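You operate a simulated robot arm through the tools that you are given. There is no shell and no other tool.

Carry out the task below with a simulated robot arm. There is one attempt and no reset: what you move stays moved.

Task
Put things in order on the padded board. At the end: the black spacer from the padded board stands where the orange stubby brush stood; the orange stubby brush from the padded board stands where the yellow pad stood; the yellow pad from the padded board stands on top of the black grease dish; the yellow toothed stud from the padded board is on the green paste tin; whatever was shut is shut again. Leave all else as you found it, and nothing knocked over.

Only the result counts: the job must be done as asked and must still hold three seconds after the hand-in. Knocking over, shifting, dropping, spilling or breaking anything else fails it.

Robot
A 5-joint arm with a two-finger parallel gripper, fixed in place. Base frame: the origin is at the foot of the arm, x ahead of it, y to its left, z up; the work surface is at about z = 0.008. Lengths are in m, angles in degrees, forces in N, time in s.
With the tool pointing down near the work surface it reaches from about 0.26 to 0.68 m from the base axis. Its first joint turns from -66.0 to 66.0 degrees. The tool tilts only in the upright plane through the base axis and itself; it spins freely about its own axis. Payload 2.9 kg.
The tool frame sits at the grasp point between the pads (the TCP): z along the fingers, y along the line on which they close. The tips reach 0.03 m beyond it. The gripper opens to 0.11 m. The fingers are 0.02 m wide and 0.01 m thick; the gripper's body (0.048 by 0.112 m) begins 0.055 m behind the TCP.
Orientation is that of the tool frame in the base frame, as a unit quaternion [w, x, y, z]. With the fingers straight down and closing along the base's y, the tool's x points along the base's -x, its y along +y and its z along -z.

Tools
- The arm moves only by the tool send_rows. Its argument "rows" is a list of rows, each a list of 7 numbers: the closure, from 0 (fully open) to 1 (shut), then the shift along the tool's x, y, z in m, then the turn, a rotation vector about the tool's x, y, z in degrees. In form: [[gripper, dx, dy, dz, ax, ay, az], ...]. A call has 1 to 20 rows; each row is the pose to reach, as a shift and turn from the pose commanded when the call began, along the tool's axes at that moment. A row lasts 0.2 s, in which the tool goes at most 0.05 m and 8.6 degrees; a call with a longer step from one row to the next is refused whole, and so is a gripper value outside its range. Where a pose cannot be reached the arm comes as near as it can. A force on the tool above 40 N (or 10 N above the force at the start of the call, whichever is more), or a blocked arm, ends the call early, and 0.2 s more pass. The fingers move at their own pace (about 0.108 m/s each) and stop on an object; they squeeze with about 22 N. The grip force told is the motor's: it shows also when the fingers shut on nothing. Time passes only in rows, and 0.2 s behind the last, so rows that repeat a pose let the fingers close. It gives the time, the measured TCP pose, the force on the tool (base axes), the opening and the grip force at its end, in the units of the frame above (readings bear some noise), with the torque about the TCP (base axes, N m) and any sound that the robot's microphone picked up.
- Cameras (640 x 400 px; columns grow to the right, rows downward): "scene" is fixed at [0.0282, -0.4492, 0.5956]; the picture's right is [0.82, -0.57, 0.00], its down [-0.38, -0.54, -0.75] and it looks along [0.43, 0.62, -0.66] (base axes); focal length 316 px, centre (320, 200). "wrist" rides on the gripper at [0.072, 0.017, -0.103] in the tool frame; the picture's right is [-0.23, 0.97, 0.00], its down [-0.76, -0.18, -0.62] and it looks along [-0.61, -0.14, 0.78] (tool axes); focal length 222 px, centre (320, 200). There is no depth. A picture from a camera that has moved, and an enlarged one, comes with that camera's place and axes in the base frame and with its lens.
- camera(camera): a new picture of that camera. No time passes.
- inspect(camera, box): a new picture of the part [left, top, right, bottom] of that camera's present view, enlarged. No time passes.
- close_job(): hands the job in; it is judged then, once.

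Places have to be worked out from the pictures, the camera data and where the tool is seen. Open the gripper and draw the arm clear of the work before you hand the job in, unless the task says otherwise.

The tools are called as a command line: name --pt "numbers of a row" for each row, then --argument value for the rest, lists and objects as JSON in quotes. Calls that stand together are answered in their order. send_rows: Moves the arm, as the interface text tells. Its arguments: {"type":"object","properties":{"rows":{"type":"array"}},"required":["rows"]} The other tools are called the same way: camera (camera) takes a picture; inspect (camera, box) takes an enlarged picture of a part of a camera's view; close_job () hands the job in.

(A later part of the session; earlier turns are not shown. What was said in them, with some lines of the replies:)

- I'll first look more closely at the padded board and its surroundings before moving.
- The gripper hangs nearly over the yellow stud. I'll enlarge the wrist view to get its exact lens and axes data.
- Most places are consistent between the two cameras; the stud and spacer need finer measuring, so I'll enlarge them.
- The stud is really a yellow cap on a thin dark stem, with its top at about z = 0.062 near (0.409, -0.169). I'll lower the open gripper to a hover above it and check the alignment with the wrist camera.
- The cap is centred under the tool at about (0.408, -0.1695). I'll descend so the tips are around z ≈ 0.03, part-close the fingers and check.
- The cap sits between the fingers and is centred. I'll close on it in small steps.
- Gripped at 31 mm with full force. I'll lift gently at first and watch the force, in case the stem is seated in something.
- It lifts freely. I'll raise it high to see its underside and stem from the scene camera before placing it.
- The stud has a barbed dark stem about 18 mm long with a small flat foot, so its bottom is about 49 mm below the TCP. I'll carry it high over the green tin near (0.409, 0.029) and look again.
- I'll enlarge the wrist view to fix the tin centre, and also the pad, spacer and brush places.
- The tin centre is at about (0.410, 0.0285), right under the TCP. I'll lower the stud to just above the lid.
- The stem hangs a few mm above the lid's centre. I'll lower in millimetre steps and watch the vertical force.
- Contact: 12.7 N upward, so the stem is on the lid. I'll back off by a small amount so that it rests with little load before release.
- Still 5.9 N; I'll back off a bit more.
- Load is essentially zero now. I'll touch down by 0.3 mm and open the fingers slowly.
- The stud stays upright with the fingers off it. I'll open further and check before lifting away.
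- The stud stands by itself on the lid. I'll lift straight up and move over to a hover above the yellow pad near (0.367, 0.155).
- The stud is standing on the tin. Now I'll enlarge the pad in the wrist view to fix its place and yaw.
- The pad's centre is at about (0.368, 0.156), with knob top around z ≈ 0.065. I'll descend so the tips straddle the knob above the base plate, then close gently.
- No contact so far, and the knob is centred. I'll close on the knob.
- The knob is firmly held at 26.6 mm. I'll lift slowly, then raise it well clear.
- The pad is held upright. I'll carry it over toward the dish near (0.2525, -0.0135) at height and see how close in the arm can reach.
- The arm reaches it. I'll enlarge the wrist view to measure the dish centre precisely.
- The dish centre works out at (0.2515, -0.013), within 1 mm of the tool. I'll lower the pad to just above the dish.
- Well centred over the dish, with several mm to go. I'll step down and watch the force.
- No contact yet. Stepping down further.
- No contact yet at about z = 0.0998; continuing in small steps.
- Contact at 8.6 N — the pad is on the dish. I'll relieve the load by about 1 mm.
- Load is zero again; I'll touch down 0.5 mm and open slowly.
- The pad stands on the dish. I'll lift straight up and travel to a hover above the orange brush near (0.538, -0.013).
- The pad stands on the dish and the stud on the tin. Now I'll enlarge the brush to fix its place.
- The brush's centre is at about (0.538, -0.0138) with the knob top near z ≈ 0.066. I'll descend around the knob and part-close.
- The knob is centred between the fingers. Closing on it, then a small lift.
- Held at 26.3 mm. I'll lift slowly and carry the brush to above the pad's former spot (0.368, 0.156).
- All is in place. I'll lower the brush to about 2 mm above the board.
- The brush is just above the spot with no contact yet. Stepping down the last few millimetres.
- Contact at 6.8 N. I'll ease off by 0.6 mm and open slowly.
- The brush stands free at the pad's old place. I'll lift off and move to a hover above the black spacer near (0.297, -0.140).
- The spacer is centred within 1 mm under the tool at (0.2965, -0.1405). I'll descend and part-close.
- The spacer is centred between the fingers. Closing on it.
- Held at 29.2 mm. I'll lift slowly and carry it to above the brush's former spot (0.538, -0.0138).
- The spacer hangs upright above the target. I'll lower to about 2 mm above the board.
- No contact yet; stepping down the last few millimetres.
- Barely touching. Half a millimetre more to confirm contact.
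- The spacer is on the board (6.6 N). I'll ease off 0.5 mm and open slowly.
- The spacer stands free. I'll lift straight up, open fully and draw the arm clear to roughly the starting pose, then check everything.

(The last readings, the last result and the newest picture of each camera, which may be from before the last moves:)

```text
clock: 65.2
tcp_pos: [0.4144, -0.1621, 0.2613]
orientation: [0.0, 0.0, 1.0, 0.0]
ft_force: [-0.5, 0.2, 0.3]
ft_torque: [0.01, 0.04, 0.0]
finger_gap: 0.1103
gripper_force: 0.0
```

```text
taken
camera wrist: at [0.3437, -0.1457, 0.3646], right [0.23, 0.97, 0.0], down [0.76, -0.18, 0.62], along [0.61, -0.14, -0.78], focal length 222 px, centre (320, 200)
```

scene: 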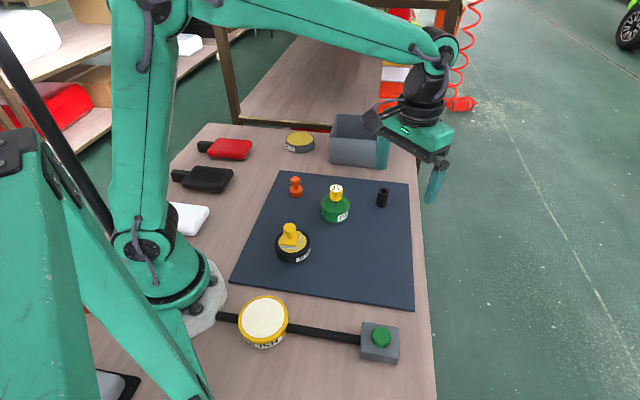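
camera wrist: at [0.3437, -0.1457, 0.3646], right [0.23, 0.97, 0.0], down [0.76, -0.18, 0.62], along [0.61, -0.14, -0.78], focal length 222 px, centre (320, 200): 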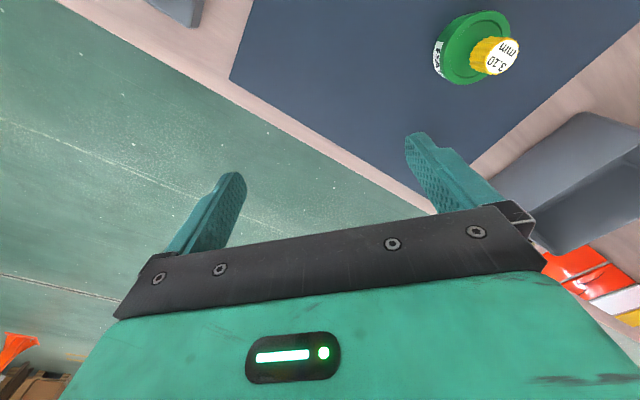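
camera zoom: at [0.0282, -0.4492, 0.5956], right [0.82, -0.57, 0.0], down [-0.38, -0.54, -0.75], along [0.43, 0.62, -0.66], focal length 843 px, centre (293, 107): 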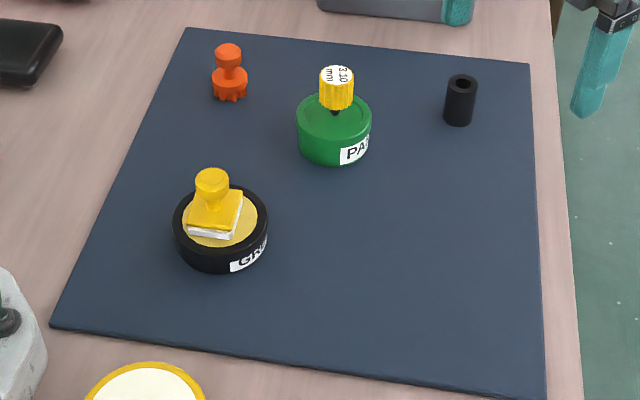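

Everything looks in place. One last enlarged check on the stacked items before handing in.

inspect --camera "scene" --box '[260, 210, 324, 270]'

inspect --camera "scene" --box '[280, 165, 400, 230]'

```text
6.67 times, centred on (292, 240) of scene
camera zoom: at [0.0282, -0.4492, 0.5956], right [0.82, -0.57, 0.0], down [-0.38, -0.54, -0.75], along [0.43, 0.62, -0.66], focal length 2108 px, centre (507, -67)
```

zoom: 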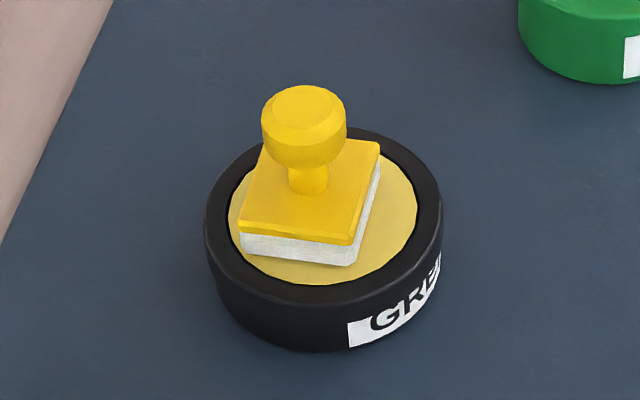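

```text
5.33 times, centred on (340, 198) of scene
camera zoom: at [0.0282, -0.4492, 0.5956], right [0.82, -0.57, 0.0], down [-0.38, -0.54, -0.75], along [0.43, 0.62, -0.66], focal length 1686 px, centre (213, 213)
```

zoom: 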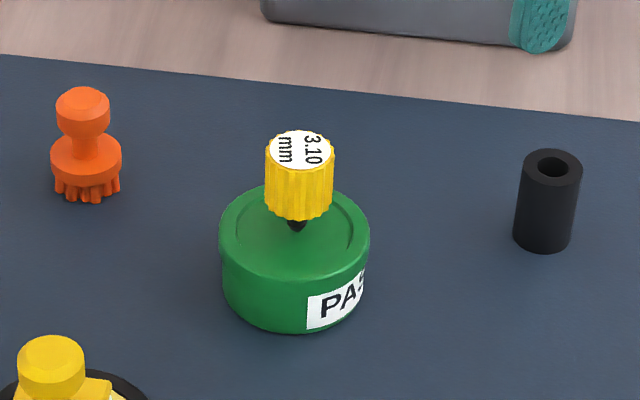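

The pad stands flat in the dish, the stud stands on the tin lid, and the brush and spacer stand at their new places. The gripper is open and clear, nothing else has moved, and I opened nothing that was shut, so I'm handing in.

close_job

```text
The job is handed in.
```

The job is handed in, and all four items on the padded board are where you asked. I checked them in the scene camera just before the hand-in.

- **Black spacer:** stands where the orange stubby brush stood.
- **Orange stubby brush:** stands where the yellow pad stood.
- **Yellow pad:** stands flat on top of the black grease dish, slightly off-centre but clear of the rim.
- **Yellow toothed stud:** stands upright on the lid of the green paste tin. It rests on its small stem foot, so it is the least stable of the four. It held steady from placing until the hand-in.

I opened nothing that was shut. In the final pictures nothing else had shifted or fallen. The gripper was open and the arm back near its starting pose when I handed in.
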